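You operate a simulated robot arm through the tools that you are given. There is no shell and no other tool. Be economical: measure what you need, move in short steps, check, and stop when the job is done.

You are at the controls of a simulated robot arm. One attempt, no reset.

Task
Put the yellow probe box from the window side of the island table on the white tray and the green probe box on the left half of the long bench. Take the round dish labelled "29" from the window side of the island table and leave it on the shelf under the island table. Switch the pump switch on. Shut the chiller drawer. Switch the stirrer switch on. Put one of the white flags from the top of the side table on the black mat by the pump. Open the room door. Do these in any order.

Only the result counts: the job must be done as asked and must still hold three seconds after the hand-in. Knocking over, shifting, dropping, spilling or breaking anything else fails it.

Robot
A 7-joint arm with a three-finger gripper on a trunk, on a base that drives. Base frame: it is fixed to the floor where the robot stands at the start and does not move with it; the origin is under the middle of the robot, x ahead of it, y to its left, z up; the surface under the hand at the start is at about z = 900. Units: mm, rad, N and s.
Its first joint turns from -2.897 to 2.897 rad. Places, roughly: chiller drawer [1600, 3000, 1000]; left half of the long bench [-1900, 100, 900]; probe box [750, 0, 1000]; pump mat (25x15 cm) [1420, -300, 900]; pump switch [1200, -300, 1000]; room door [3700, 2800, 1000]; round dish [750, 0, 1000]; shelf under the island table [700, 400, 300]; stirrer switch [500, -1000, 800]; white flag (6x3x3 cm) [800, -900, 800]; white tray (22x17x3 cm) [600, 300, 900]. Payload 2.69 kg.
Tool frame: the origin (TCP) lies between the finger pads and is the grasp point; the fingertips stand 29 mm ahead of it; z points along the fingers, y is the line along which they close. The gripper opens to 120 mm. The gripper's body begins 78 mm behind the TCP.
Orientation is that of the tool frame in the base frame, as a unit quaternion [x, y, z, w]. With the fingers straight down and closing along the base's y, the tool's x points along the base's -x, its y along +y and its z along -z.

Tools
- The arm moves only by the tool step_arm. Its argument "motion" is a list of rows, each an object (a shift or turn left out is 0, a gripper value left out holds the last) with "xyz": the shift along the base's x, y, z in cm, a list of three; "rotation": the turn, a rotation vector about the base's x, y, z in rad, a list of three; "claw": the finger opening in cm, from 0 to 12. In form: [{"xyz": [x, y, z], "rotation": [rx, ry, rz], "claw": claw}, ...]. A call has 1 to 8 rows; each row shifts and turns the commanded pose from where the row before left it. Rows are played at 5 a second. More than 50 mm and 0.15 rad between two rows, or a gripper value outside its range, and nothing of the call is played. Where a pose cannot be reached the arm comes as near as it can. A force on the tool above 40 N (or 10 N above the force at the start of the call, whichever is more), or a blocked arm, ends the call early, and 0.2 s more pass. The fingers move at their own pace and stop on an object; they squeeze with about 33 N. The grip force told is the motor's: it shows also when the fingers shut on nothing. Time passes only in rows, and 0.2 s behind the last, so rows that do not move let the fingers close. The reply holds the time, the measured pose of the TCP, the force on the tool along the base axes, the opening and the grip force, in the units named above and with some noise, with the torque about the TCP (base axes, N m) and any sound that the robot's microphone picked up.
- Cameras (640 x 400 px; columns grow to the right, rows downward): "scene" is now at [323.4, 161, 1307]; the picture's right is [-0.32, -0.95, -0.00], its down [-0.61, 0.21, -0.77] and it looks along [0.73, -0.24, -0.64] (base axes); focal length 214 px, centre (320, 200). "wrist" rides on the gripper at [63, 0, -104] in the tool frame; the picture's right is [0.00, 1.00, 0.00], its down [-0.83, 0.00, -0.56] and it looks along [-0.56, 0.00, 0.83] (tool axes); focal length 275 px, centre (320, 200).
- camera(camera): a new picture of that camera. It takes no simulated time.
- move_column(by): slides the trunk up (or, below 0, down) by that many mm; the arm and the scene camera ride with it, the base frame stays. It gives what a move gives, with no picture.
- drive_base(legs): drives the robot by 1 to 6 legs, each [ahead, left, turn to the left] in mm, mm and rad, along the robot's own axes; the way and the turn of a leg run together, so that a leg with both is an arc; at most 1500 mm and 3.142 rad a leg. The arm and the cameras ride along, it lands a little off, and it stops where it bumps. It gives what a move gives.
- turn_head(pan, tilt): turns the head with the scene camera to pan (to the left, within 2.496 rad either way) and tilt (down, from -0.506 to 1.204), counted from straight ahead of the robot. It gives what a move gives.
- locate(camera, pixels): for up to 12 pixels [column, row] of the newest picture of that camera ("zoom" is the newest enlarged one), the place [x, y, z] in the base frame of the surface seen there, good to about 2 mm. It takes no simulated time.
- close_up(camera, box): a new picture of the part [left, top, right, bottom] of that camera's present view, enlarged. It takes no simulated time.
- hand_in(): hands the job in; it is judged then, once.

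Work in short steps. Measure before you move; look again where a grasp or a placing could have gone wrong, and mend it. You have 124 turns and 134 pictures in all, those below and enlarged ones among them. Open the gripper and draw the arm clear of the work before you hand the job in, unless the task says otherwise.

The tools are called after "Call:" as name(argument=value, ...) on one line, values as JSON. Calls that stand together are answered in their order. step_arm: Moves the arm, as the interface text tells. Its arguments: {"type":"object","properties":{"motion":{"type":"array"}},"required":["motion"]} The other tools are called the same way: move_column (by) slides the trunk up or down; drive_base (legs) drives the base; turn_head (pan, tilt) turns the head that bears the scene camera; camera (camera) takes a picture; locate (camera, pixels) gives the place of the surface under pixels of a picture; close_up (camera, box) takes an enlarged picture of a part of a camera's view; hand_in () hands the job in.

At the start:

```text
time: 0.0
tcp_pos: [534.5, -118.5, 1206.3]
ee_rot: [-0.001, 1.0, -0.001, 0.005]
ft_force: [-0.5, -0.3, 0.2]
ft_torque: [0.0, -0.07, 0.01]
width: 120.0
gripper_force: 0.0
trunk travel left (down, up): [-300.0, 286.0]
robot x, y, heading: [-0.5, 0.5, -0.007]
head pan, tilt: [-0.326, 0.707]
```

scene: 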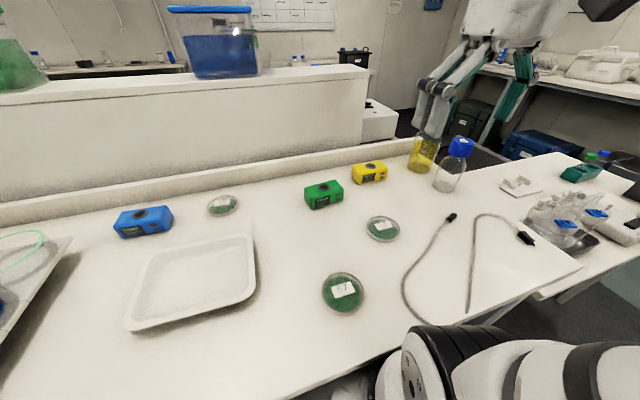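
wrist: 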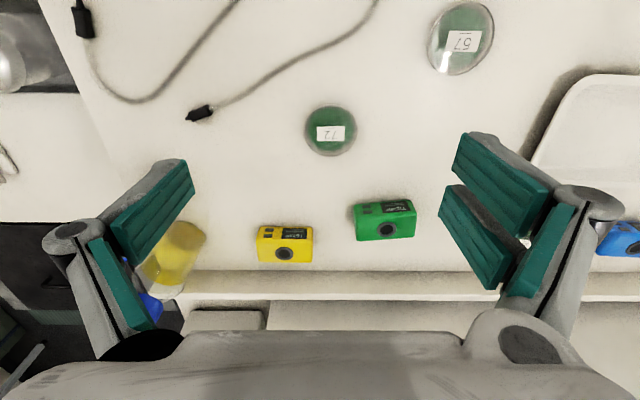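

The scene shows boxes at (143,220) blue, (323,194) green, (369,172) yellow, dishes at (222,205), (382,228), (343,292), and the tray. I measure these and read the dish labels close up.

Call:
locate(camera="scene", pixels=[[323, 188], [369, 167], [222, 204], [382, 228], [343, 291], [195, 280], [140, 215], [252, 235], [165, 256], [135, 325], [250, 290], [300, 200]])

Call:
close_up(camera="scene", box=[180, 150, 420, 300])

Call:
close_up(camera="scene", box=[380, 60, 640, 260])

```text
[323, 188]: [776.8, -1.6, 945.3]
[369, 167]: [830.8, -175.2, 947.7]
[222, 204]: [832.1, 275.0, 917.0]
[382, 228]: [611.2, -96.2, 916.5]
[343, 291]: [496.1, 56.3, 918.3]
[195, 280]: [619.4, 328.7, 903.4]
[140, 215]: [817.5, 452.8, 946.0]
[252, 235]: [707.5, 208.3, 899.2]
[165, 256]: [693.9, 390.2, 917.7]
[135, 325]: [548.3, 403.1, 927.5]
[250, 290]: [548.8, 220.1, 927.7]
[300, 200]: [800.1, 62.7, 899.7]
```

```text
2.67 times, centred on (300, 225) of scene
```

zoom: 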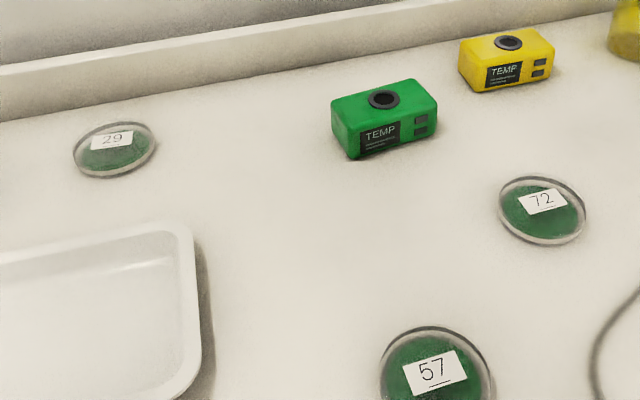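

```text
2.00 times, centred on (510, 160) of scene
```

zoom: 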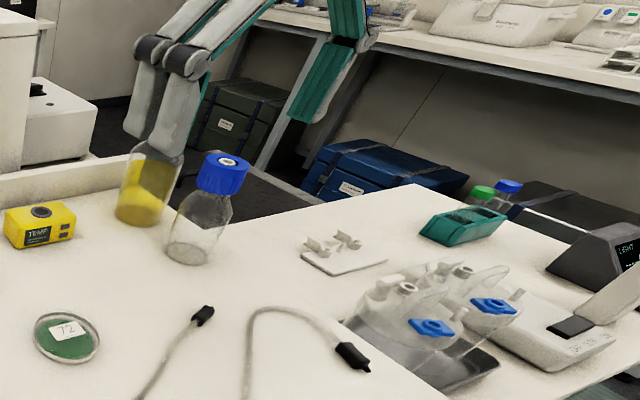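

Dish "29" is at (832,275), and there may be a second set beyond the divider, so I need to know which side the windows are on. I look around with the head.

Call:
turn_head(pan=0.0, tilt=0.1)

Call:
camera(camera="scene")

Call:
turn_head(pan=1.3, tilt=0.2)

Call:
camera(camera="scene")

Call:
turn_head(pan=2.49, tilt=0.2)

Call:
camera(camera="scene")

Call:
turn_head(pan=-2.3, tilt=0.2)

Call:
camera(camera="scene")

Call:
turn_head(pan=-1.2, tilt=0.4)

Call:
camera(camera="scene")

```text
time: 1.0
tcp_pos: [535.3, -118.2, 1204.9]
ee_rot: [0.0, 1.0, 0.0, 0.003]
ft_force: [-0.1, -0.8, -0.4]
ft_torque: [-0.03, -0.01, 0.04]
width: 120.1
gripper_force: 0.0
trunk travel left (down, up): [-300.0, 286.0]
robot x, y, heading: [-6.0, 0.4, 0.001]
head pan, tilt: [0.0, 0.099]
```

```text
129 pictures are left
```

scene: 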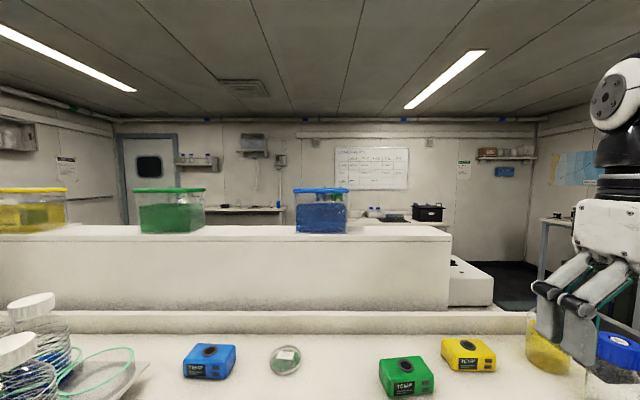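

```text
time: 2.5
tcp_pos: [535.3, -118.2, 1204.9]
ee_rot: [0.0, 1.0, 0.0, 0.004]
ft_force: [0.4, 0.0, 0.3]
ft_torque: [0.01, 0.0, -0.01]
width: 120.1
gripper_force: 0.1
trunk travel left (down, up): [-300.0, 286.0]
robot x, y, heading: [-3.5, 1.0, -0.004]
head pan, tilt: [1.3, 0.201]
```

```text
128 pictures are left
```

scene: 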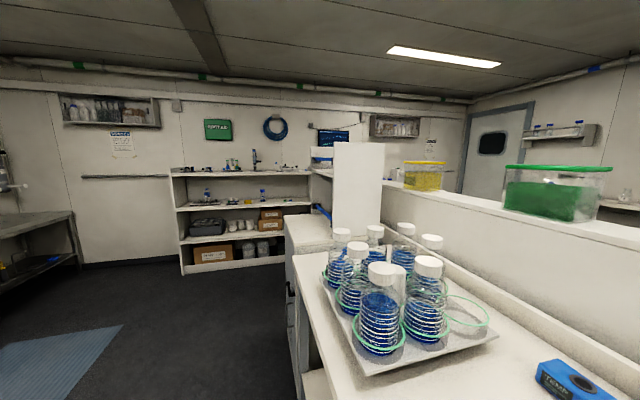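

```text
time: 3.9
tcp_pos: [534.6, -117.9, 1205.1]
ee_rot: [-0.001, 1.0, 0.0, 0.003]
ft_force: [0.9, -0.3, -0.5]
ft_torque: [0.04, 0.01, -0.04]
width: 119.7
gripper_force: 0.2
trunk travel left (down, up): [-300.0, 286.0]
robot x, y, heading: [-3.0, 1.0, 0.0]
head pan, tilt: [2.491, 0.201]
```

```text
127 pictures are left
```

scene: 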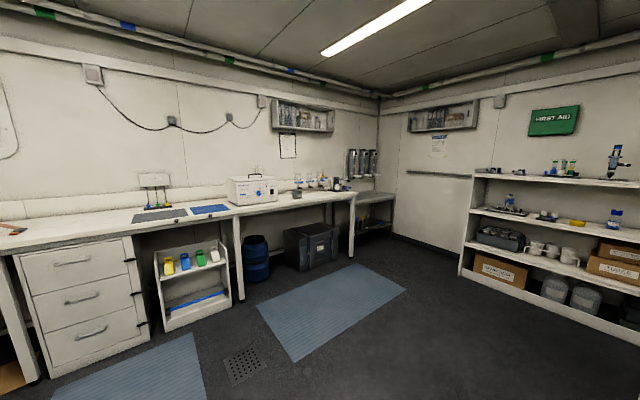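

```text
time: 7.7
tcp_pos: [535.9, -118.9, 1206.5]
ee_rot: [0.0, 1.0, 0.0, 0.005]
ft_force: [-0.3, -0.5, 0.2]
ft_torque: [0.02, -0.01, 0.0]
width: 120.1
gripper_force: 0.0
trunk travel left (down, up): [-300.0, 286.0]
robot x, y, heading: [-2.2, -2.0, -0.001]
head pan, tilt: [-2.3, 0.201]
```

```text
126 pictures are left
```

scene: 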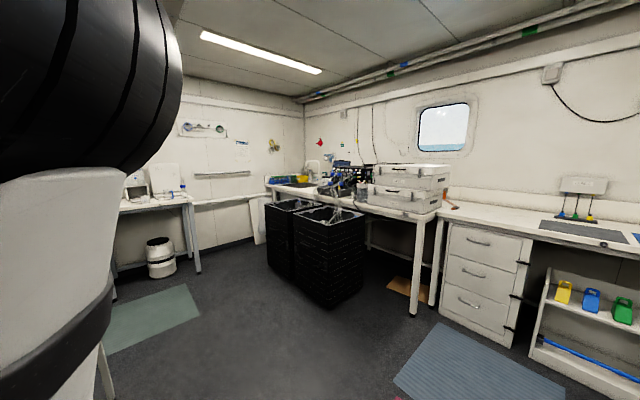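

```text
time: 9.0
tcp_pos: [536.6, -117.4, 1205.7]
ee_rot: [-0.001, 1.0, 0.0, 0.003]
ft_force: [-0.4, 0.3, 0.4]
ft_torque: [-0.02, -0.03, 0.01]
width: 120.1
gripper_force: 0.0
trunk travel left (down, up): [-300.0, 286.0]
robot x, y, heading: [-6.5, -0.9, 0.004]
head pan, tilt: [-1.201, 0.4]
```

```text
125 pictures are left
```

scene: 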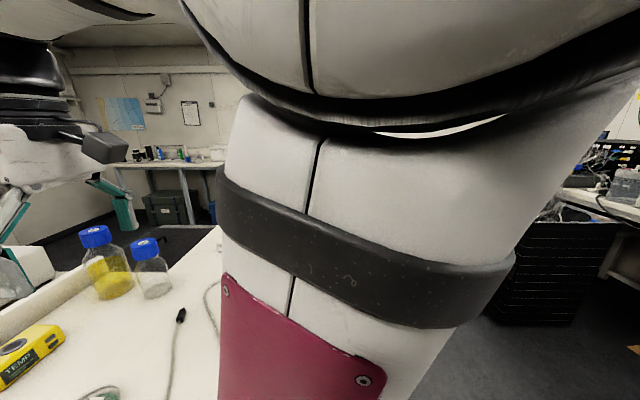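

The window is in the -x wall behind the robot, so the near (−x) side of the island is the window side; the boxes and dish "29" there are the right ones. I measure the box tops in the wrist picture.

Call:
close_up(camera="wrist", box=[230, 180, 430, 305])

Call:
locate(camera="wrist", pixels=[[262, 240], [307, 241], [307, 260], [262, 260], [360, 214], [409, 212], [411, 234], [362, 236], [284, 230], [385, 206], [284, 275], [284, 292]])

Call:
turn_head(pan=-0.2, tilt=0.6)

```text
3.20 times, centred on (330, 242) of wrist
```

zoom: 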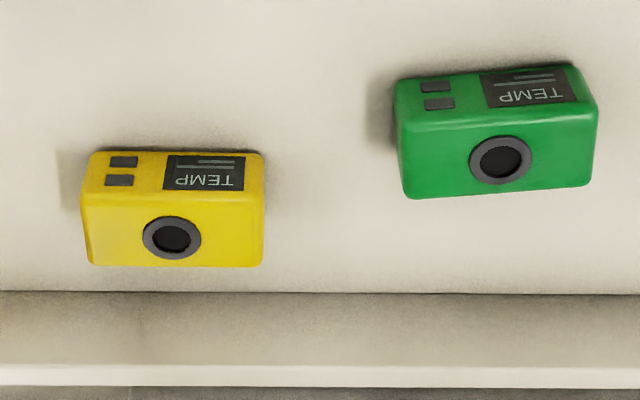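

```text
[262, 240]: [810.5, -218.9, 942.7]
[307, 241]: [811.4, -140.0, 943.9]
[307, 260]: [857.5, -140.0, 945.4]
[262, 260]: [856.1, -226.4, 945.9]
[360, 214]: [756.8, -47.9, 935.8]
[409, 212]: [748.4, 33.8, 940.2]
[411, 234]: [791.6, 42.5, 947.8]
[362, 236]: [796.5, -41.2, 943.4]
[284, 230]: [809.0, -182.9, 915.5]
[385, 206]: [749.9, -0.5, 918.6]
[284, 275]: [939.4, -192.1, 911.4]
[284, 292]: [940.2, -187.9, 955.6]
```

```text
time: 10.2
tcp_pos: [535.5, -118.3, 1206.2]
ee_rot: [-0.001, 1.0, 0.001, 0.003]
ft_force: [-0.4, -0.3, -0.3]
ft_torque: [0.0, -0.03, -0.02]
width: 119.9
gripper_force: 0.0
trunk travel left (down, up): [-300.0, 286.0]
robot x, y, heading: [-2.4, 1.5, -0.006]
head pan, tilt: [-0.201, 0.6]
```

Yellow box: about 95 (y) × 50 (x) mm, centre (833,-183), top 946, yaw about 0. I turn the tool 90° to close along x and move towards it.

Call:
step_arm(motion=[{"xyz": [3.5, -0.8, -1], "rotation": [0, 0, 0.1428]}, {"xyz": [3.5, -0.8, -1], "rotation": [0, 0, 0.1428]}, {"xyz": [3.5, -0.8, -1], "rotation": [0, 0, 0.1428]}, {"xyz": [3.5, -0.8, -1], "rotation": [0, 0, 0.1428]}, {"xyz": [3.5, -0.8, -1], "rotation": [0, 0, 0.1428]}, {"xyz": [3.5, -0.8, -1], "rotation": [0, 0, 0.1428]}, {"xyz": [3.5, -0.8, -1], "rotation": [0, 0, 0.1428]}, {"xyz": [2.3, -0.8, -1], "rotation": [0, 0, 0.1428]}])

Call:
step_arm(motion=[{"xyz": [1, 0, -1], "rotation": [0, 0, 0.1428], "claw": 9.5}, {"xyz": [1, 0, -1], "rotation": [0, 0, 0.1428]}, {"xyz": [1, 0, -1], "rotation": [0, 0, 0.1428]}, {"xyz": [0, 0, -2]}, {"xyz": [0, 0, 0]}])

Call:
camera(camera="scene")

Call:
camera(camera="wrist")

```text
time: 12.1
tcp_pos: [803.9, -179.9, 1129.1]
ee_rot: [-0.543, 0.84, -0.003, 0.004]
ft_force: [-0.2, -0.5, 0.1]
ft_torque: [0.03, 0.0, -0.02]
width: 120.2
gripper_force: 0.1
trunk travel left (down, up): [-300.0, 286.0]
robot x, y, heading: [-3.3, 4.3, 0.006]
head pan, tilt: [-0.201, 0.6]
```

```text
time: 13.2
tcp_pos: [831.7, -176.4, 1080.1]
ee_rot: [0.708, -0.706, 0.005, -0.002]
ft_force: [-0.4, -0.9, 0.2]
ft_torque: [-0.02, -0.01, -0.01]
width: 94.9
gripper_force: 0.1
trunk travel left (down, up): [-300.0, 286.0]
robot x, y, heading: [-3.9, -2.4, -0.002]
head pan, tilt: [-0.201, 0.6]
```

```text
123 pictures are left
```

scene: 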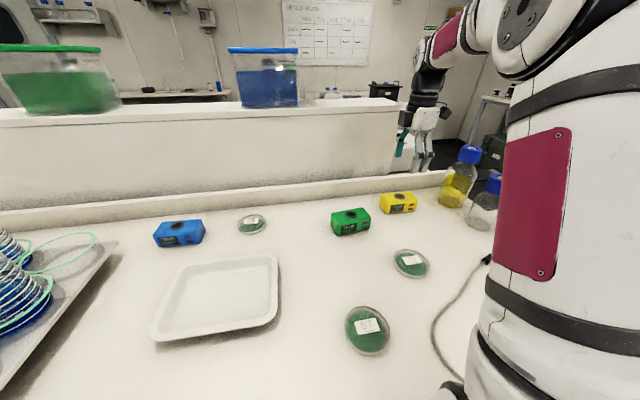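

```text
122 pictures are left
```

wrist: 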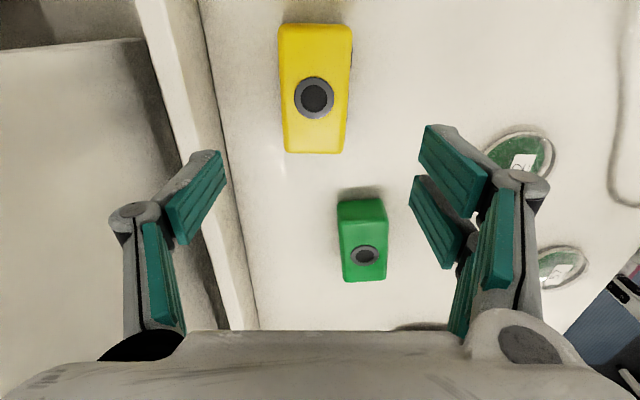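

The yellow box is now under the gripper at (315,88) in the wrist view. I measure its edges again.

Call:
locate(camera="wrist", pixels=[[283, 35], [347, 35], [342, 145], [288, 145], [315, 97], [315, 30], [315, 148], [281, 90], [347, 90]])

```text
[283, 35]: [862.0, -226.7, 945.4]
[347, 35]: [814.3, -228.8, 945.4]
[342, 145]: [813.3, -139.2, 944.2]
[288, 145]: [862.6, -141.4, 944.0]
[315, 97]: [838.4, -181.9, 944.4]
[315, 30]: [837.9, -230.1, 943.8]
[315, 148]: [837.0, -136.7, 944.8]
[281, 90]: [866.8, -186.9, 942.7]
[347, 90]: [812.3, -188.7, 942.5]
```

Box centre is (838,-183), with the table at 900, so I go down to TCP z=935 and close.

Call:
step_arm(motion=[{"xyz": [0.65, -0.65, -4]}, {"xyz": [0, 0, -4]}, {"xyz": [0, 0, -3.5]}, {"xyz": [0, 0, -2]}, {"xyz": [0, 0, -1]}, {"xyz": [0, 0, 0], "claw": 3}, {"claw": 3}, {"claw": 3}])

Call:
step_arm(motion=[{"xyz": [0, 0, 2], "claw": 3}, {"xyz": [0, 0, 3]}, {"xyz": [0, 0, 3]}, {"xyz": [0, 0, 3]}])

Call:
camera(camera="wrist")

```text
time: 15.1
tcp_pos: [841.7, -185.4, 934.6]
ee_rot: [-0.707, 0.707, -0.005, 0.001]
ft_force: [0.7, -0.5, 0.2]
ft_torque: [-0.15, -0.15, 0.05]
width: 57.5
gripper_force: 32.9
trunk travel left (down, up): [-300.0, 286.0]
robot x, y, heading: [-2.7, -1.8, -0.002]
head pan, tilt: [-0.201, 0.6]
```

```text
time: 16.1
tcp_pos: [841.1, -184.8, 1043.3]
ee_rot: [0.708, -0.706, 0.005, -0.001]
ft_force: [0.0, 1.2, -3.2]
ft_torque: [-0.03, 0.0, -0.02]
width: 57.8
gripper_force: 33.3
trunk travel left (down, up): [-300.0, 286.0]
robot x, y, heading: [-4.7, 2.0, -0.001]
head pan, tilt: [-0.201, 0.6]
```

```text
121 pictures are left
```

wrist: 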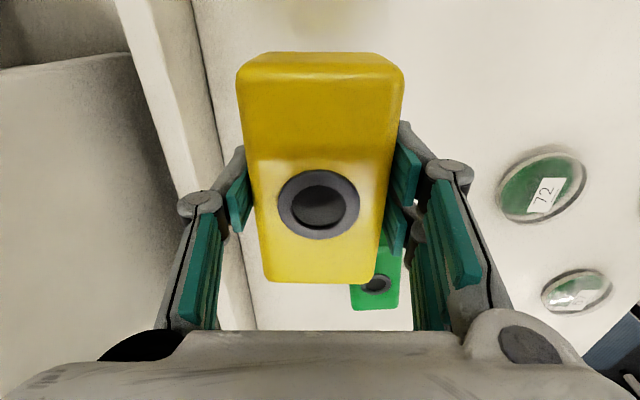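

Yellow box is held. I carry it over to the tray centre (~(625,305)).

Call:
step_arm(motion=[{"xyz": [-1.8, 4.4, 0]}, {"xyz": [-1.8, 4.4, 0]}, {"xyz": [-1.8, 4.4, 0]}, {"xyz": [-1.8, 4.4, 0]}, {"xyz": [-1.8, 4.4, 0]}, {"xyz": [-1.8, 4.4, 0]}, {"xyz": [-1.8, 4.4, 0]}, {"xyz": [-1.8, 4.4, 0]}])

Call:
step_arm(motion=[{"xyz": [-1.8, 3.5, 0]}, {"xyz": [-1.8, 3.5, 0]}, {"xyz": [-1.8, 3.5, 0]}, {"xyz": [-1.8, 3.3, 0]}, {}])

Call:
camera(camera="scene")

Call:
camera(camera="wrist")

```text
time: 17.9
tcp_pos: [695.1, 157.4, 1041.7]
ee_rot: [-0.706, 0.708, -0.001, 0.006]
ft_force: [0.7, -0.2, -3.8]
ft_torque: [0.0, 0.0, -0.04]
width: 57.4
gripper_force: 32.7
trunk travel left (down, up): [-300.0, 286.0]
robot x, y, heading: [-3.6, 0.1, 0.0]
head pan, tilt: [-0.201, 0.6]
```

```text
time: 19.1
tcp_pos: [621.0, 297.4, 1044.3]
ee_rot: [-0.707, 0.708, -0.002, 0.005]
ft_force: [0.1, -0.3, -3.3]
ft_torque: [-0.04, 0.0, 0.01]
width: 57.7
gripper_force: 33.3
trunk travel left (down, up): [-300.0, 286.0]
robot x, y, heading: [-4.2, 0.3, -0.002]
head pan, tilt: [-0.201, 0.6]
```

```text
120 pictures are left
```

scene: 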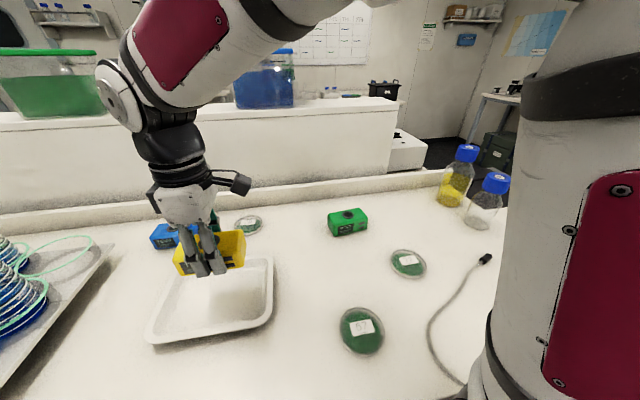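

```text
119 pictures are left
```

wrist: 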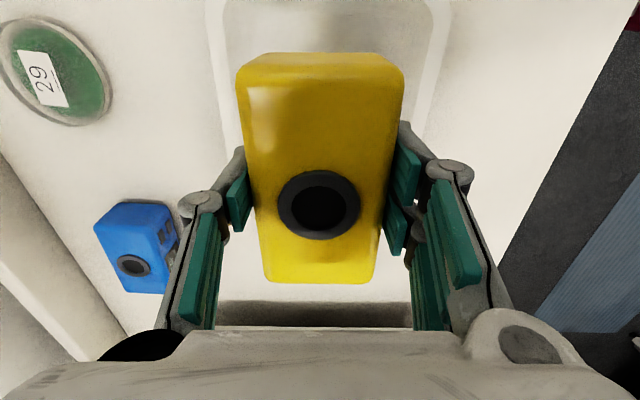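

I check the tray walls in the wrist view before lowering.

Call:
locate(camera="wrist", pixels=[[210, 60], [228, 60], [425, 60], [446, 60], [300, 300], [300, 318], [320, 20], [240, 15]])

```text
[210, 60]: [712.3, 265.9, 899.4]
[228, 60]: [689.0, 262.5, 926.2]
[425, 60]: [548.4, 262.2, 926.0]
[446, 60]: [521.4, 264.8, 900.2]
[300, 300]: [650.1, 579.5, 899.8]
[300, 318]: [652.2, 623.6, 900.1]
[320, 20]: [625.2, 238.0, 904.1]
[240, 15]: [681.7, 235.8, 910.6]
```

Tray spans x≈540–700, y≈208–410 with floor at 904. I lower to TCP ≈ 940 and release.

Call:
step_arm(motion=[{"xyz": [0, 0.8, -3]}, {"xyz": [0, 0, -3]}, {"xyz": [0, 0, -2.5]}, {"xyz": [0, 0, -1.2]}, {"xyz": [0, 0, -0.6]}, {}])

Call:
step_arm(motion=[{"claw": 8}, {"claw": 8}, {"xyz": [0, 0, 3]}, {"xyz": [0, 0, 4]}, {"xyz": [0, 0, 4]}, {"xyz": [0, 0, 3]}])

Call:
camera(camera="wrist")

```text
time: 20.4
tcp_pos: [626.3, 303.1, 940.3]
ee_rot: [0.708, -0.707, 0.001, -0.005]
ft_force: [-0.2, 0.1, -4.4]
ft_torque: [0.0, 0.02, -0.01]
width: 57.7
gripper_force: 32.8
trunk travel left (down, up): [-300.0, 286.0]
robot x, y, heading: [1.8, -0.4, 0.003]
head pan, tilt: [-0.201, 0.6]
```

```text
time: 21.9
tcp_pos: [620.9, 305.7, 1081.9]
ee_rot: [-0.707, 0.707, -0.002, 0.003]
ft_force: [0.7, 0.4, 0.3]
ft_torque: [0.03, 0.0, -0.04]
width: 79.9
gripper_force: 0.0
trunk travel left (down, up): [-300.0, 286.0]
robot x, y, heading: [-0.4, 1.3, 0.003]
head pan, tilt: [-0.201, 0.6]
```

```text
118 pictures are left
```

wrist: 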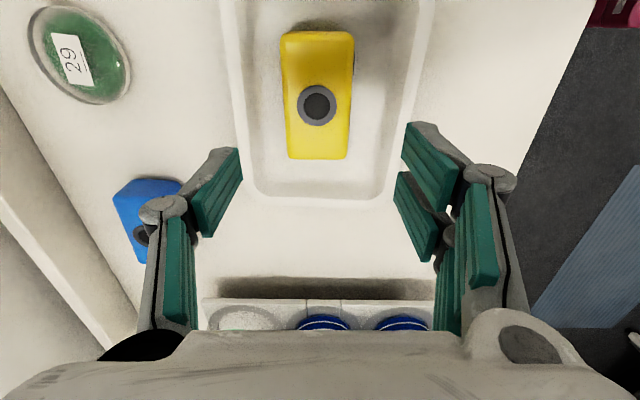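

Yellow box sits in the tray. Next the green box: I go above it with yaw +0.09 and look.

Call:
step_arm(motion=[{"xyz": [1.93, -3.85, 0], "claw": 9.5, "rotation": [0, 0, 0.09]}, {"xyz": [1.93, -3.85, 0]}, {"xyz": [1.93, -3.85, 0]}, {"xyz": [1.93, -3.85, 0]}, {"xyz": [1.93, -3.85, 0]}, {"xyz": [1.93, -3.85, 0]}, {"xyz": [1.93, -3.85, 0]}, {"xyz": [1.93, -3.85, 0]}])

Call:
camera(camera="wrist")

Call:
locate(camera="wrist", pixels=[[283, 45], [347, 45], [342, 145], [288, 145], [315, 97], [300, 120]])

```text
time: 23.6
tcp_pos: [779.7, 7.5, 1075.8]
ee_rot: [0.739, -0.674, 0.005, -0.001]
ft_force: [0.3, -0.6, 0.3]
ft_torque: [-0.03, 0.03, 0.01]
width: 94.9
gripper_force: 0.0
trunk travel left (down, up): [-300.0, 286.0]
robot x, y, heading: [-3.4, 3.7, 0.003]
head pan, tilt: [-0.201, 0.6]
```

```text
117 pictures are left
```

wrist: 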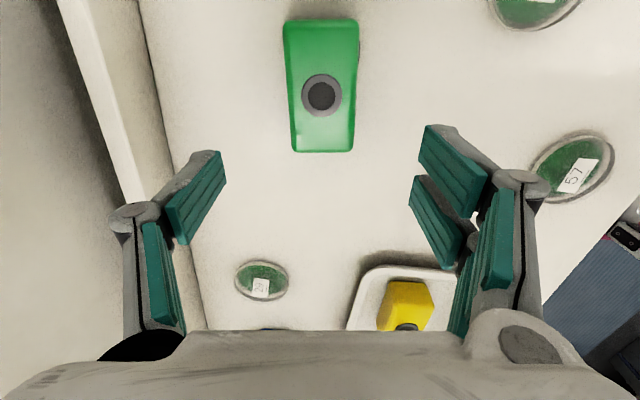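

```text
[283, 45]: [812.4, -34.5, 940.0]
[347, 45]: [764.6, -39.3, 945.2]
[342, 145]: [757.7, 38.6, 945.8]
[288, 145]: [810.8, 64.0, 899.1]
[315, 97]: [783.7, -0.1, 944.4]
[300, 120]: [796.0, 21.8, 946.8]
```

Green box is aligned, centre ≈ (779,0). I descend and grip.

Call:
step_arm(motion=[{"xyz": [-0.1, -0.6, -4]}, {"xyz": [0, 0, -4]}, {"xyz": [0, 0, -3.3]}, {"xyz": [0, 0, -1.8]}, {"xyz": [0, 0, -1]}, {"claw": 3}, {"claw": 3}, {"claw": 3}])

Call:
step_arm(motion=[{"xyz": [0, 0, 2], "claw": 3}, {"xyz": [-2, 0, 4]}, {"xyz": [-2, 0, 4]}, {"xyz": [-3, 0, 4]}, {"xyz": [-4, 0, 2]}, {"xyz": [-4, 0, 0]}, {"xyz": [-4, 0, 0]}, {"xyz": [-4, 0, 0]}])

Call:
turn_head(pan=-2.49, tilt=0.7)

Call:
camera(camera="scene")

Call:
turn_head(pan=2.49, tilt=0.7)

Call:
camera(camera="scene")

```text
time: 25.4
tcp_pos: [779.6, 2.4, 938.3]
ee_rot: [0.739, -0.674, 0.005, -0.001]
ft_force: [-1.3, 0.2, -0.8]
ft_torque: [-0.02, 0.0, -0.01]
width: 57.7
gripper_force: 33.1
trunk travel left (down, up): [-300.0, 286.0]
robot x, y, heading: [-3.7, -0.8, -0.002]
head pan, tilt: [-0.201, 0.6]
```

```text
time: 27.2
tcp_pos: [549.7, -16.1, 1094.8]
ee_rot: [0.736, -0.677, 0.002, -0.004]
ft_force: [-0.2, 0.2, -3.7]
ft_torque: [-0.03, 0.0, 0.0]
width: 57.8
gripper_force: 33.3
trunk travel left (down, up): [-300.0, 286.0]
robot x, y, heading: [1.1, -2.9, 0.001]
head pan, tilt: [-0.201, 0.6]
```

```text
time: 29.4
tcp_pos: [550.7, -9.1, 1094.4]
ee_rot: [0.738, -0.675, 0.002, -0.004]
ft_force: [-0.6, -0.6, -3.8]
ft_torque: [-0.02, 0.02, 0.01]
width: 57.5
gripper_force: 32.7
trunk travel left (down, up): [-300.0, 286.0]
robot x, y, heading: [-1.9, 0.5, -0.002]
head pan, tilt: [-2.491, 0.7]
```

```text
116 pictures are left
```

scene: 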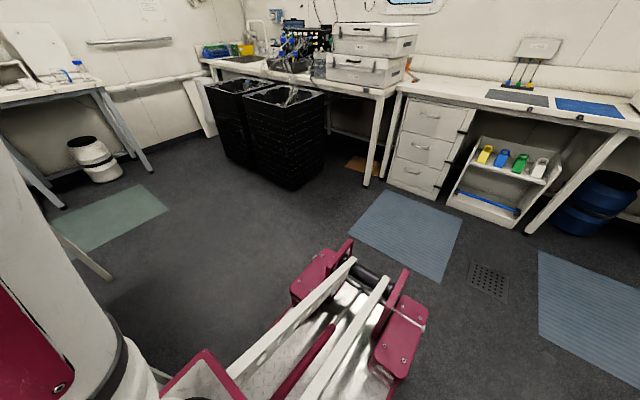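

```text
time: 33.3
tcp_pos: [549.3, -9.6, 1094.8]
ee_rot: [0.738, -0.675, 0.001, -0.004]
ft_force: [0.5, 0.0, -4.2]
ft_torque: [0.02, 0.02, -0.01]
width: 57.8
gripper_force: 32.6
trunk travel left (down, up): [-300.0, 286.0]
robot x, y, heading: [-2.8, 2.0, 0.003]
head pan, tilt: [2.491, 0.7]
```

```text
115 pictures are left
```

scene: 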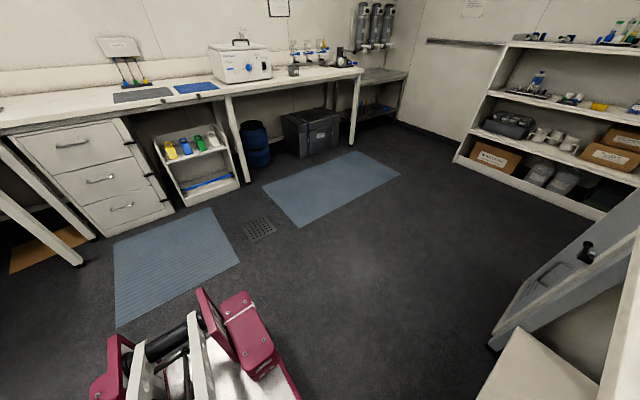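

The long bench stretches from (355,70) leftward past the drawers. I measure its ends and the free surface.

Call:
locate(camera="scene", pixels=[[352, 72], [300, 72], [230, 95], [110, 112], [60, 108], [10, 125], [60, 90], [140, 98], [200, 88], [235, 75], [20, 108], [100, 78]])

Call:
turn_head(pan=-2.49, tilt=0.5)

Call:
camera(camera="scene")

Call:
locate(camera="scene", pixels=[[405, 131], [415, 125], [395, 130], [440, 135], [500, 142], [480, 128], [440, 122], [620, 165], [375, 135], [590, 142], [510, 135], [410, 118]])

```text
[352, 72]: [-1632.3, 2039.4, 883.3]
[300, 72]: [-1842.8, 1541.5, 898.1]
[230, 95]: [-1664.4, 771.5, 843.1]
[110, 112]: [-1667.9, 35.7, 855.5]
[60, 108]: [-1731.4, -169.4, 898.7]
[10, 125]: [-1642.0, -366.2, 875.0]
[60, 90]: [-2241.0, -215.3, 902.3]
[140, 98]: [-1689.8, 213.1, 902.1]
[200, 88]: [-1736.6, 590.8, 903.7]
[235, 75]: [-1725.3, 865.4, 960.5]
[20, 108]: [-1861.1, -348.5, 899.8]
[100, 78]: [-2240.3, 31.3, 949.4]
```

```text
time: 37.2
tcp_pos: [550.7, -9.4, 1095.2]
ee_rot: [0.738, -0.675, 0.002, -0.004]
ft_force: [-0.5, -0.3, -4.0]
ft_torque: [0.04, -0.02, -0.02]
width: 57.7
gripper_force: 33.0
trunk travel left (down, up): [-300.0, 286.0]
robot x, y, heading: [-4.1, -1.2, -0.003]
head pan, tilt: [-2.491, 0.499]
```

```text
114 pictures are left
```

scene: 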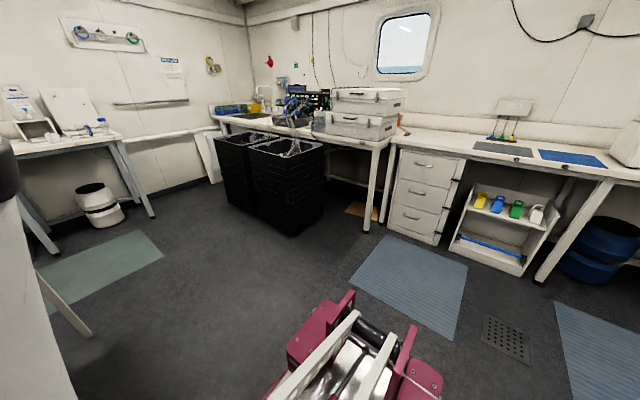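

```text
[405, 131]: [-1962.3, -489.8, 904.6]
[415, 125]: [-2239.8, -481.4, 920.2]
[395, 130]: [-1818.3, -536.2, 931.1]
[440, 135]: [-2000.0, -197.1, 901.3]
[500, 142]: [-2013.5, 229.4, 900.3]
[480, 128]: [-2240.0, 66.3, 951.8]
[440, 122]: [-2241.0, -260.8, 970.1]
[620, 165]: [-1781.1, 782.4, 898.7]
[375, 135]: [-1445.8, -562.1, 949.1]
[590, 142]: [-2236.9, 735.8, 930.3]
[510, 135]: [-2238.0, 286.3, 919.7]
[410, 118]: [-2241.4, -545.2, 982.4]
```

The bench runs y≈-560…2040 (middle ≈750), so the bare spot near (-1850,-180), z 900 lies in its left half (as seen facing it and per the given place). I back off, turn round and approach.

Call:
drive_base(legs=[[-600, 0, 0], [0, 0, 3.1416], [480, 180, 0]])

Call:
turn_head(pan=0, tilt=0.6)

Call:
camera(camera="scene")

```text
refused: 3.1416 is not a number from -3.14159 to 3.14159
```

```text
time: 39.5
tcp_pos: [549.5, -8.4, 1096.2]
ee_rot: [0.738, -0.674, 0.002, -0.004]
ft_force: [-0.3, 0.1, -3.6]
ft_torque: [-0.01, 0.01, 0.0]
width: 57.8
gripper_force: 32.4
trunk travel left (down, up): [-300.0, 286.0]
robot x, y, heading: [0.4, -0.9, 0.002]
head pan, tilt: [0.0, 0.6]
```

```text
113 pictures are left
```

scene: 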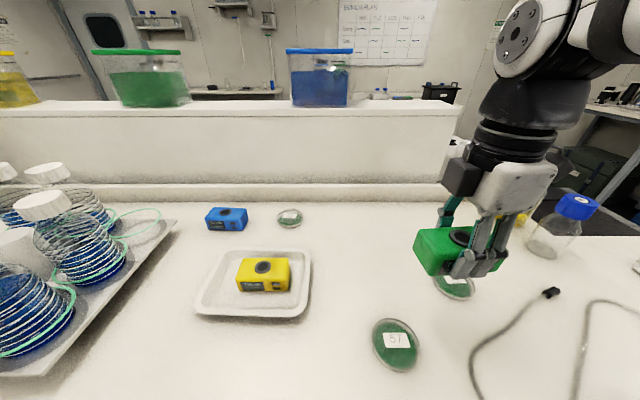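

The turn value was just over the limit; I resend with 3.14.

Call:
drive_base(legs=[[-600, 0, 0], [0, 0, 3.14], [480, 180, 0]])

Call:
camera(camera="scene")

Call:
locate(camera="scene", pixels=[[320, 200], [250, 200], [380, 180], [320, 280], [320, 160]])

```text
time: 52.6
tcp_pos: [-1623.6, -133.8, 1090.8]
ee_rot: [0.691, 0.722, 0.0, 0.0]
ft_force: [0.5, 0.3, -4.0]
ft_torque: [0.0, -0.02, 0.01]
width: 57.8
gripper_force: 33.2
trunk travel left (down, up): [-300.0, 286.0]
robot x, y, heading: [-1062.8, -165.2, 3.101]
head pan, tilt: [0.0, 0.6]
```

```text
112 pictures are left
```

scene: 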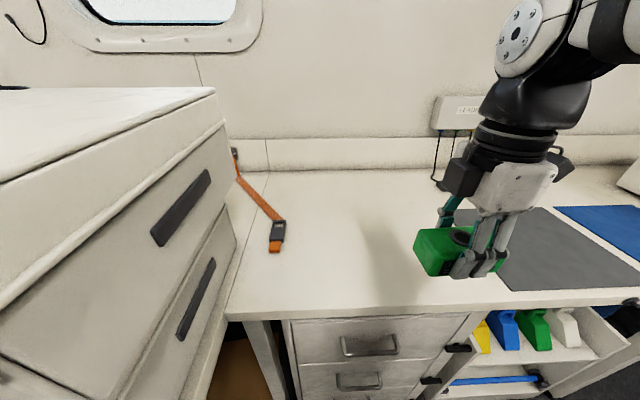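

```text
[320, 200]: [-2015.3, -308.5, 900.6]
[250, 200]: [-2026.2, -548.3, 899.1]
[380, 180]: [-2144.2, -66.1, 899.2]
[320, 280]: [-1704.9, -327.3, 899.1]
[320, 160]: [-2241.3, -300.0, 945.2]
```

Bare bench around (-1820,-200) is clear. I move over it and lower to TCP ≈ 940.

Call:
step_arm(motion=[{"xyz": [-4, -1.6, 0]}, {"xyz": [-4, -1.6, 0]}, {"xyz": [-4, -1.6, 0]}, {"xyz": [-4, -1.6, 0]}, {"xyz": [-4, -1.6, 0]}, {"xyz": [0, 0, -4]}, {"xyz": [0, 0, -4]}])

Call:
step_arm(motion=[{"xyz": [0, 0, -3.5]}, {"xyz": [0, 0, -2]}, {}])

Call:
camera(camera="scene")

```text
time: 54.2
tcp_pos: [-1824.3, -213.7, 1011.6]
ee_rot: [0.691, 0.723, 0.0, 0.0]
ft_force: [0.7, 0.3, -4.9]
ft_torque: [-0.02, -0.01, 0.02]
width: 57.6
gripper_force: 33.0
trunk travel left (down, up): [-300.0, 286.0]
robot x, y, heading: [-1066.1, -166.7, 3.091]
head pan, tilt: [0.0, 0.6]
```

```text
time: 55.0
tcp_pos: [-1822.4, -212.9, 954.5]
ee_rot: [0.692, 0.722, -0.001, 0.0]
ft_force: [-0.6, 0.0, -4.2]
ft_torque: [-0.01, 0.01, 0.02]
width: 57.8
gripper_force: 33.3
trunk travel left (down, up): [-300.0, 286.0]
robot x, y, heading: [-1061.5, -162.4, 3.102]
head pan, tilt: [0.0, 0.6]
```

```text
111 pictures are left
```

scene: 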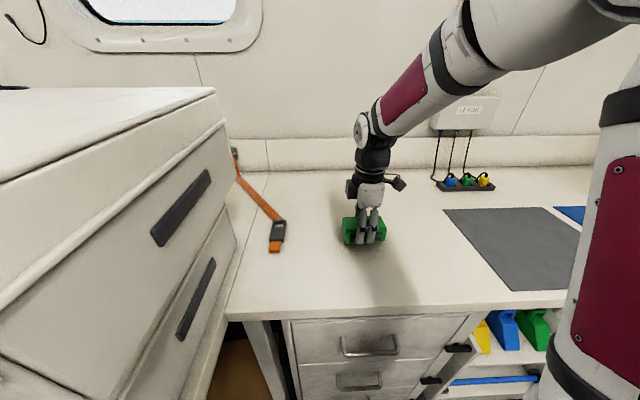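

The box hovers ~15 mm above the bench. I lower slowly until contact, then release and retract.

Call:
step_arm(motion=[{"xyz": [0, 0, -0.8]}, {"xyz": [0, 0, -0.5]}, {"xyz": [0, 0, -0.2]}, {}, {"claw": 9}, {"claw": 9}])

Call:
step_arm(motion=[{"xyz": [0, 0, 4]}, {"xyz": [0, 0, 4]}, {"xyz": [0, 0, 4]}, {"xyz": [2, 0.5, 4]}, {"xyz": [4, 1, 0]}, {"xyz": [4, 1, 0]}, {"xyz": [4, 1, 0]}, {"xyz": [4, 1, 0]}])

Call:
camera(camera="scene")

```text
time: 56.4
tcp_pos: [-1824.2, -212.4, 941.2]
ee_rot: [0.691, 0.723, 0.0, 0.0]
ft_force: [0.0, 0.0, -0.6]
ft_torque: [0.02, 0.01, -0.03]
width: 90.0
gripper_force: 0.1
trunk travel left (down, up): [-300.0, 286.0]
robot x, y, heading: [-1063.4, -161.1, 3.096]
head pan, tilt: [0.0, 0.6]
```

```text
time: 58.2
tcp_pos: [-1644.8, -168.5, 1100.1]
ee_rot: [0.692, 0.722, 0.001, 0.0]
ft_force: [-0.6, 0.8, -0.7]
ft_torque: [0.0, -0.05, -0.01]
width: 90.2
gripper_force: 0.1
trunk travel left (down, up): [-300.0, 286.0]
robot x, y, heading: [-1068.4, -162.9, 3.096]
head pan, tilt: [0.0, 0.6]
```

```text
110 pictures are left
```

scene: 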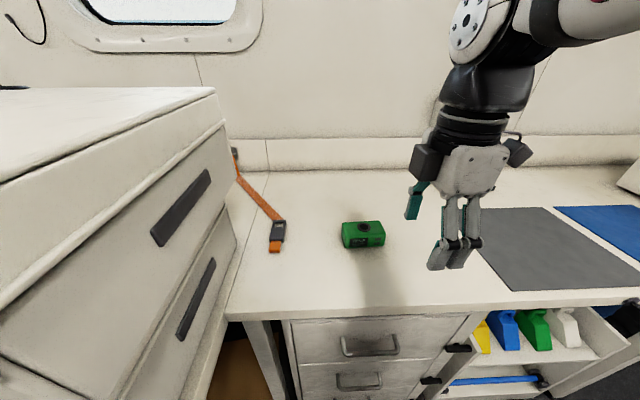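

Green box stands on the bench. I turn back around and look under the island table from a distance.

Call:
drive_base(legs=[[-300, 0, 0], [0, 0, -3.1]])

Call:
turn_head(pan=0.25, tilt=0.45)

Call:
camera(camera="scene")

Call:
camera(camera="wrist")

```text
time: 67.5
tcp_pos: [-184.2, -149.8, 1100.1]
ee_rot: [0.736, -0.677, 0.0, 0.0]
ft_force: [0.2, 0.6, 0.2]
ft_torque: [0.01, 0.0, 0.01]
width: 90.1
gripper_force: 0.0
trunk travel left (down, up): [-300.0, 286.0]
robot x, y, heading: [-763.4, -174.7, -0.007]
head pan, tilt: [0.0, 0.6]
```

```text
time: 68.3
tcp_pos: [-184.2, -149.5, 1099.7]
ee_rot: [0.736, -0.677, 0.0, -0.001]
ft_force: [-0.3, -0.5, -1.4]
ft_torque: [0.0, 0.01, 0.01]
width: 90.2
gripper_force: 0.1
trunk travel left (down, up): [-300.0, 286.0]
robot x, y, heading: [-760.7, -175.8, -0.008]
head pan, tilt: [0.25, 0.45]
```

```text
109 pictures are left
```

scene: 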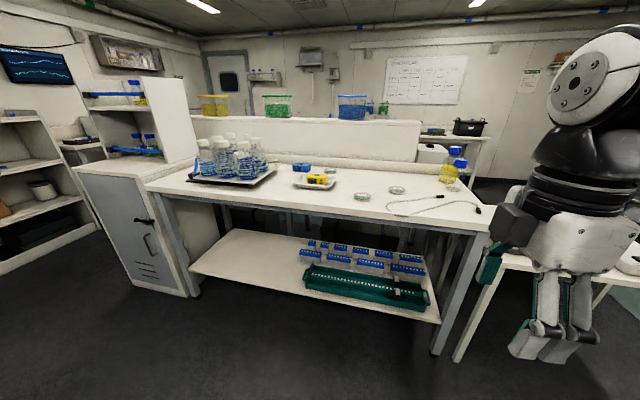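

```text
108 pictures are left
```

wrist: 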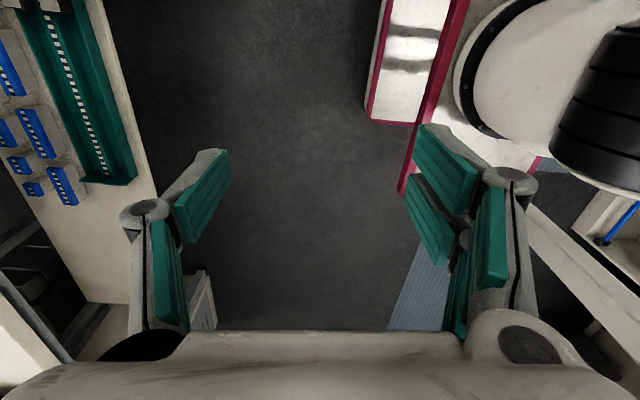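

The shelf's left part at (240,260) is free. I measure the shelf and the table edge.

Call:
locate(camera="scene", pixels=[[240, 265], [195, 272], [275, 285], [235, 235], [270, 245], [250, 250], [165, 192], [300, 213], [300, 220], [430, 230], [310, 280], [220, 255]])

Call:
close_up(camera="scene", box=[140, 150, 460, 350])

```text
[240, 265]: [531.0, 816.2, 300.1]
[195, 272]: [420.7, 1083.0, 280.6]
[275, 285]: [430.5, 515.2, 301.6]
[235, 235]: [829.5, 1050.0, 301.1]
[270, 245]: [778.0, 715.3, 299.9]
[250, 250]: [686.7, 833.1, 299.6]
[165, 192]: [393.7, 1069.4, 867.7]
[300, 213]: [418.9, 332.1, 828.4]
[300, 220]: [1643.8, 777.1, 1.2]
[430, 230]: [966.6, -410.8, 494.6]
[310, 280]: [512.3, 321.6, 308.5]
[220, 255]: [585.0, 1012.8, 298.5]
```

```text
2.00 times, centred on (300, 250) of scene
```

zoom: 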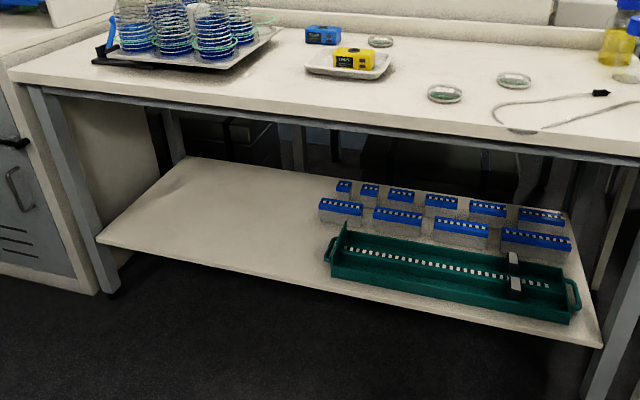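

Shelf: z=300, front edge x≈420, free at y≈450–1050; table edge at x≈394. I turn the tool back to close along y and tilt it 30° forward, here in free space.

Call:
step_arm(motion=[{"rotation": [0, 0, -0.138]}, {"rotation": [0, 0, -0.138]}, {"rotation": [0, 0, -0.138]}, {"rotation": [0, 0, -0.138]}, {"rotation": [0, 0, -0.138]}, {"rotation": [0, 0, -0.138]}, {"rotation": [0, 0, -0.138]}, {"rotation": [0, 0, -0.138]}])

Call:
step_arm(motion=[{"rotation": [0, 0, -0.138]}, {"rotation": [0, 0, -0.138]}, {"rotation": [0, 0, -0.138]}, {"rotation": [0, 0, -0.138]}, {"rotation": [0, -0.13, 0], "xyz": [0, 0, 2]}, {"rotation": [0, -0.13, 0], "xyz": [0, 0, 2]}, {"rotation": [0, -0.13, 0], "xyz": [0, 0, 2]}, {"rotation": [0, -0.134, 0]}])

Call:
drive_base(legs=[[0, 425, 0], [735, 0, 0]])

Call:
camera(camera="wrist")

Call:
camera(camera="scene")

```text
time: 70.1
tcp_pos: [-184.3, -149.9, 1098.7]
ee_rot: [-0.269, 0.963, 0.001, 0.0]
ft_force: [0.0, -0.1, 0.2]
ft_torque: [0.01, 0.02, -0.01]
width: 89.8
gripper_force: 0.1
trunk travel left (down, up): [-300.0, 286.0]
robot x, y, heading: [-765.7, -178.2, -0.01]
head pan, tilt: [0.25, 0.45]
```

```text
time: 71.9
tcp_pos: [-184.3, -150.8, 1160.4]
ee_rot: [0.002, 0.966, 0.0, 0.26]
ft_force: [0.2, -0.1, -0.1]
ft_torque: [0.0, -0.01, 0.0]
width: 90.2
gripper_force: 0.1
trunk travel left (down, up): [-300.0, 286.0]
robot x, y, heading: [-759.8, -175.4, -0.009]
head pan, tilt: [0.25, 0.45]
```

```text
time: 78.1
tcp_pos: [561.6, 260.4, 1160.9]
ee_rot: [-0.003, 0.966, 0.002, 0.259]
ft_force: [0.2, -0.6, 0.3]
ft_torque: [0.01, -0.02, 0.02]
width: 90.0
gripper_force: 0.0
trunk travel left (down, up): [-300.0, 286.0]
robot x, y, heading: [-16.4, 231.2, 0.004]
head pan, tilt: [0.25, 0.45]
```

```text
106 pictures are left
```

wrist: 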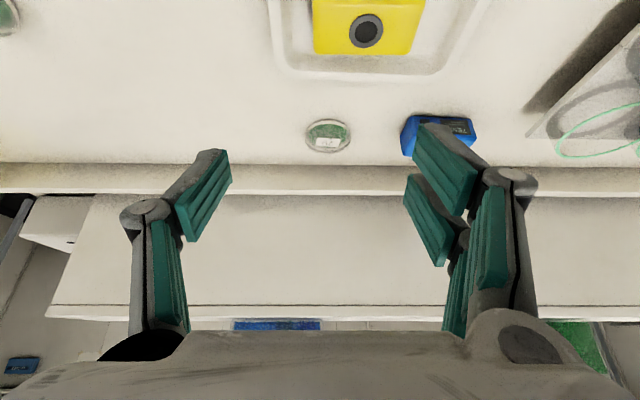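

```text
105 pictures are left
```

scene: 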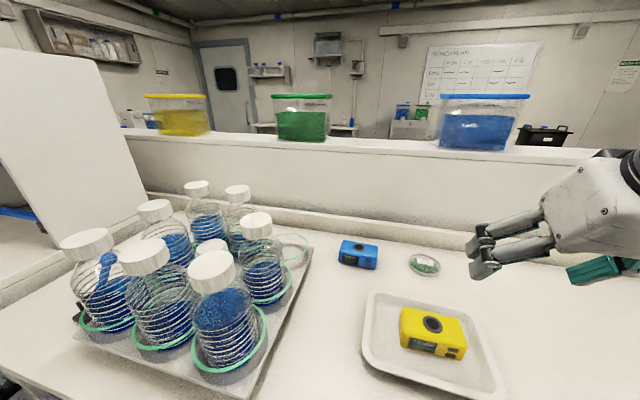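

Dish 29 at (328,135) in the wrist view. I measure its edges.

Call:
close_up(camera="wrist", box=[280, 100, 380, 165])

Call:
locate(camera="wrist", pixels=[[307, 135], [349, 135], [328, 121], [328, 150], [328, 133], [328, 175], [290, 135], [370, 135]])

```text
6.15 times, centred on (330, 132) of wrist
```

zoom: 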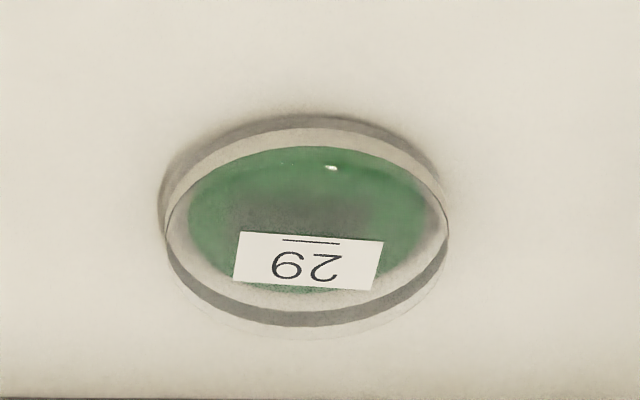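

```text
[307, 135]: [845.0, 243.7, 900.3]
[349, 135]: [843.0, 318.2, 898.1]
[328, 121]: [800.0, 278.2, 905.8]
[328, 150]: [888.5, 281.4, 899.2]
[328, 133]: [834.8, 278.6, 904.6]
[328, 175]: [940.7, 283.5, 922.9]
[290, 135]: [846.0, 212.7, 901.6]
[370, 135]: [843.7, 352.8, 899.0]
```

Dish: ~80 mm across, centre (830,278), top ≈915. With the 30° tilt the TCP target is about (816,278,932). I approach to above it.

Call:
step_arm(motion=[{"xyz": [3.6, 0.25, -1.4], "claw": 11.5}, {"xyz": [3.6, 0.25, -1.4]}, {"xyz": [3.6, 0.25, -1.4]}, {"xyz": [3.6, 0.25, -1.4]}, {"xyz": [3.6, 0.25, -1.4]}, {"xyz": [3.6, 0.25, -1.4]}, {"xyz": [3.6, 0.25, -1.4]}, {}])

Call:
camera(camera="wrist")

Call:
camera(camera="scene")

```text
time: 79.9
tcp_pos: [814.8, 275.4, 1064.8]
ee_rot: [-0.002, 0.966, 0.002, 0.258]
ft_force: [-0.5, -0.2, -0.2]
ft_torque: [0.02, 0.01, 0.01]
width: 114.9
gripper_force: 0.1
trunk travel left (down, up): [-300.0, 286.0]
robot x, y, heading: [-17.8, 227.0, 0.001]
head pan, tilt: [0.25, 0.45]
```

```text
103 pictures are left
```

wrist: 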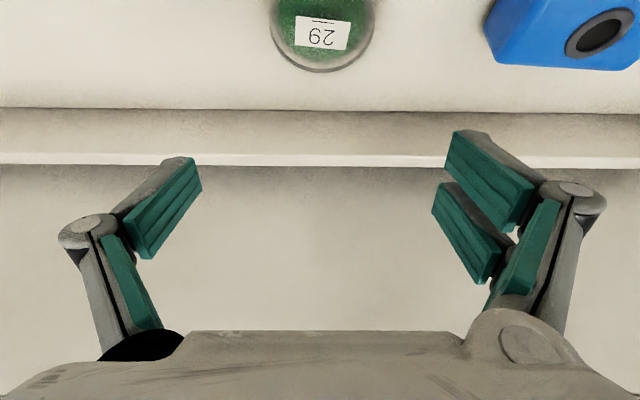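

```text
102 pictures are left
```

scene: 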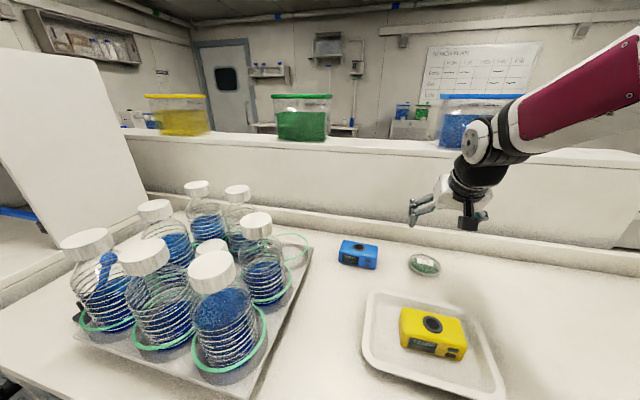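

Dish is centred (column ~322). A quick measurement of label and back rim, then descend.

Call:
locate(camera="wrist", pixels=[[322, 33], [322, 66], [322, 90], [275, 30], [370, 30], [280, 10]])

Call:
step_arm(motion=[{"xyz": [0, 0, -4]}, {"xyz": [0, 0.2, -4]}, {"xyz": [0, 0, -3]}])

Call:
camera(camera="scene")

```text
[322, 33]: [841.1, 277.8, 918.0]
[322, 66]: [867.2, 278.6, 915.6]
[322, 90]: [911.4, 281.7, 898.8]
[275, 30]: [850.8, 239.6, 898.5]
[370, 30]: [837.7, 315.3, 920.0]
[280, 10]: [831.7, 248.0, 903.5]
```

```text
time: 80.7
tcp_pos: [815.3, 277.2, 954.2]
ee_rot: [-0.003, 0.966, 0.001, 0.258]
ft_force: [0.0, 0.0, 0.4]
ft_torque: [0.01, 0.03, 0.0]
width: 115.2
gripper_force: 0.0
trunk travel left (down, up): [-300.0, 286.0]
robot x, y, heading: [-17.7, 227.6, 0.001]
head pan, tilt: [0.25, 0.45]
```

```text
101 pictures are left
```

scene: 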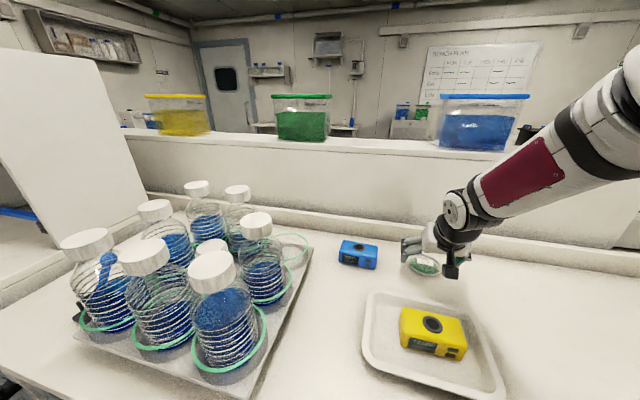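

Back rim is at x≈868, so the centre ≈ 828 matches. I lower the last 21 mm and close.

Call:
step_arm(motion=[{"xyz": [0.2, 0, -1.2]}, {"xyz": [0, 0, -0.9]}, {}, {"claw": 6}, {"claw": 6}, {"claw": 6}])

Call:
step_arm(motion=[{"xyz": [0, 0, 1]}, {"xyz": [0, 0, 2]}, {"xyz": [0, 0, 3]}, {"xyz": [-2, 0, 4]}, {"xyz": [-3, 0, 3]}])

Call:
camera(camera="wrist")

```text
time: 82.1
tcp_pos: [817.7, 279.0, 934.2]
ee_rot: [-0.003, 0.966, 0.002, 0.26]
ft_force: [0.6, -0.1, 9.2]
ft_torque: [-0.23, -0.27, -0.01]
width: 74.0
gripper_force: 33.3
trunk travel left (down, up): [-300.0, 286.0]
robot x, y, heading: [-16.5, 228.9, 0.004]
head pan, tilt: [0.25, 0.45]
```

```text
time: 83.3
tcp_pos: [766.8, 279.9, 1060.4]
ee_rot: [-0.003, 0.966, 0.001, 0.258]
ft_force: [-0.2, 1.0, -1.0]
ft_torque: [-0.01, -0.02, 0.02]
width: 60.0
gripper_force: 0.0
trunk travel left (down, up): [-300.0, 286.0]
robot x, y, heading: [-17.2, 228.0, 0.003]
head pan, tilt: [0.25, 0.45]
```

```text
100 pictures are left
```

wrist: 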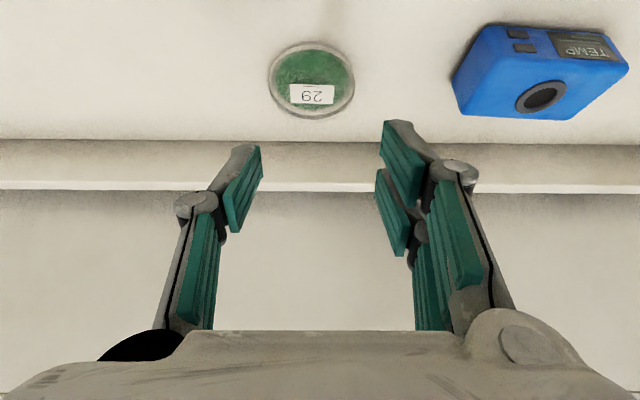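

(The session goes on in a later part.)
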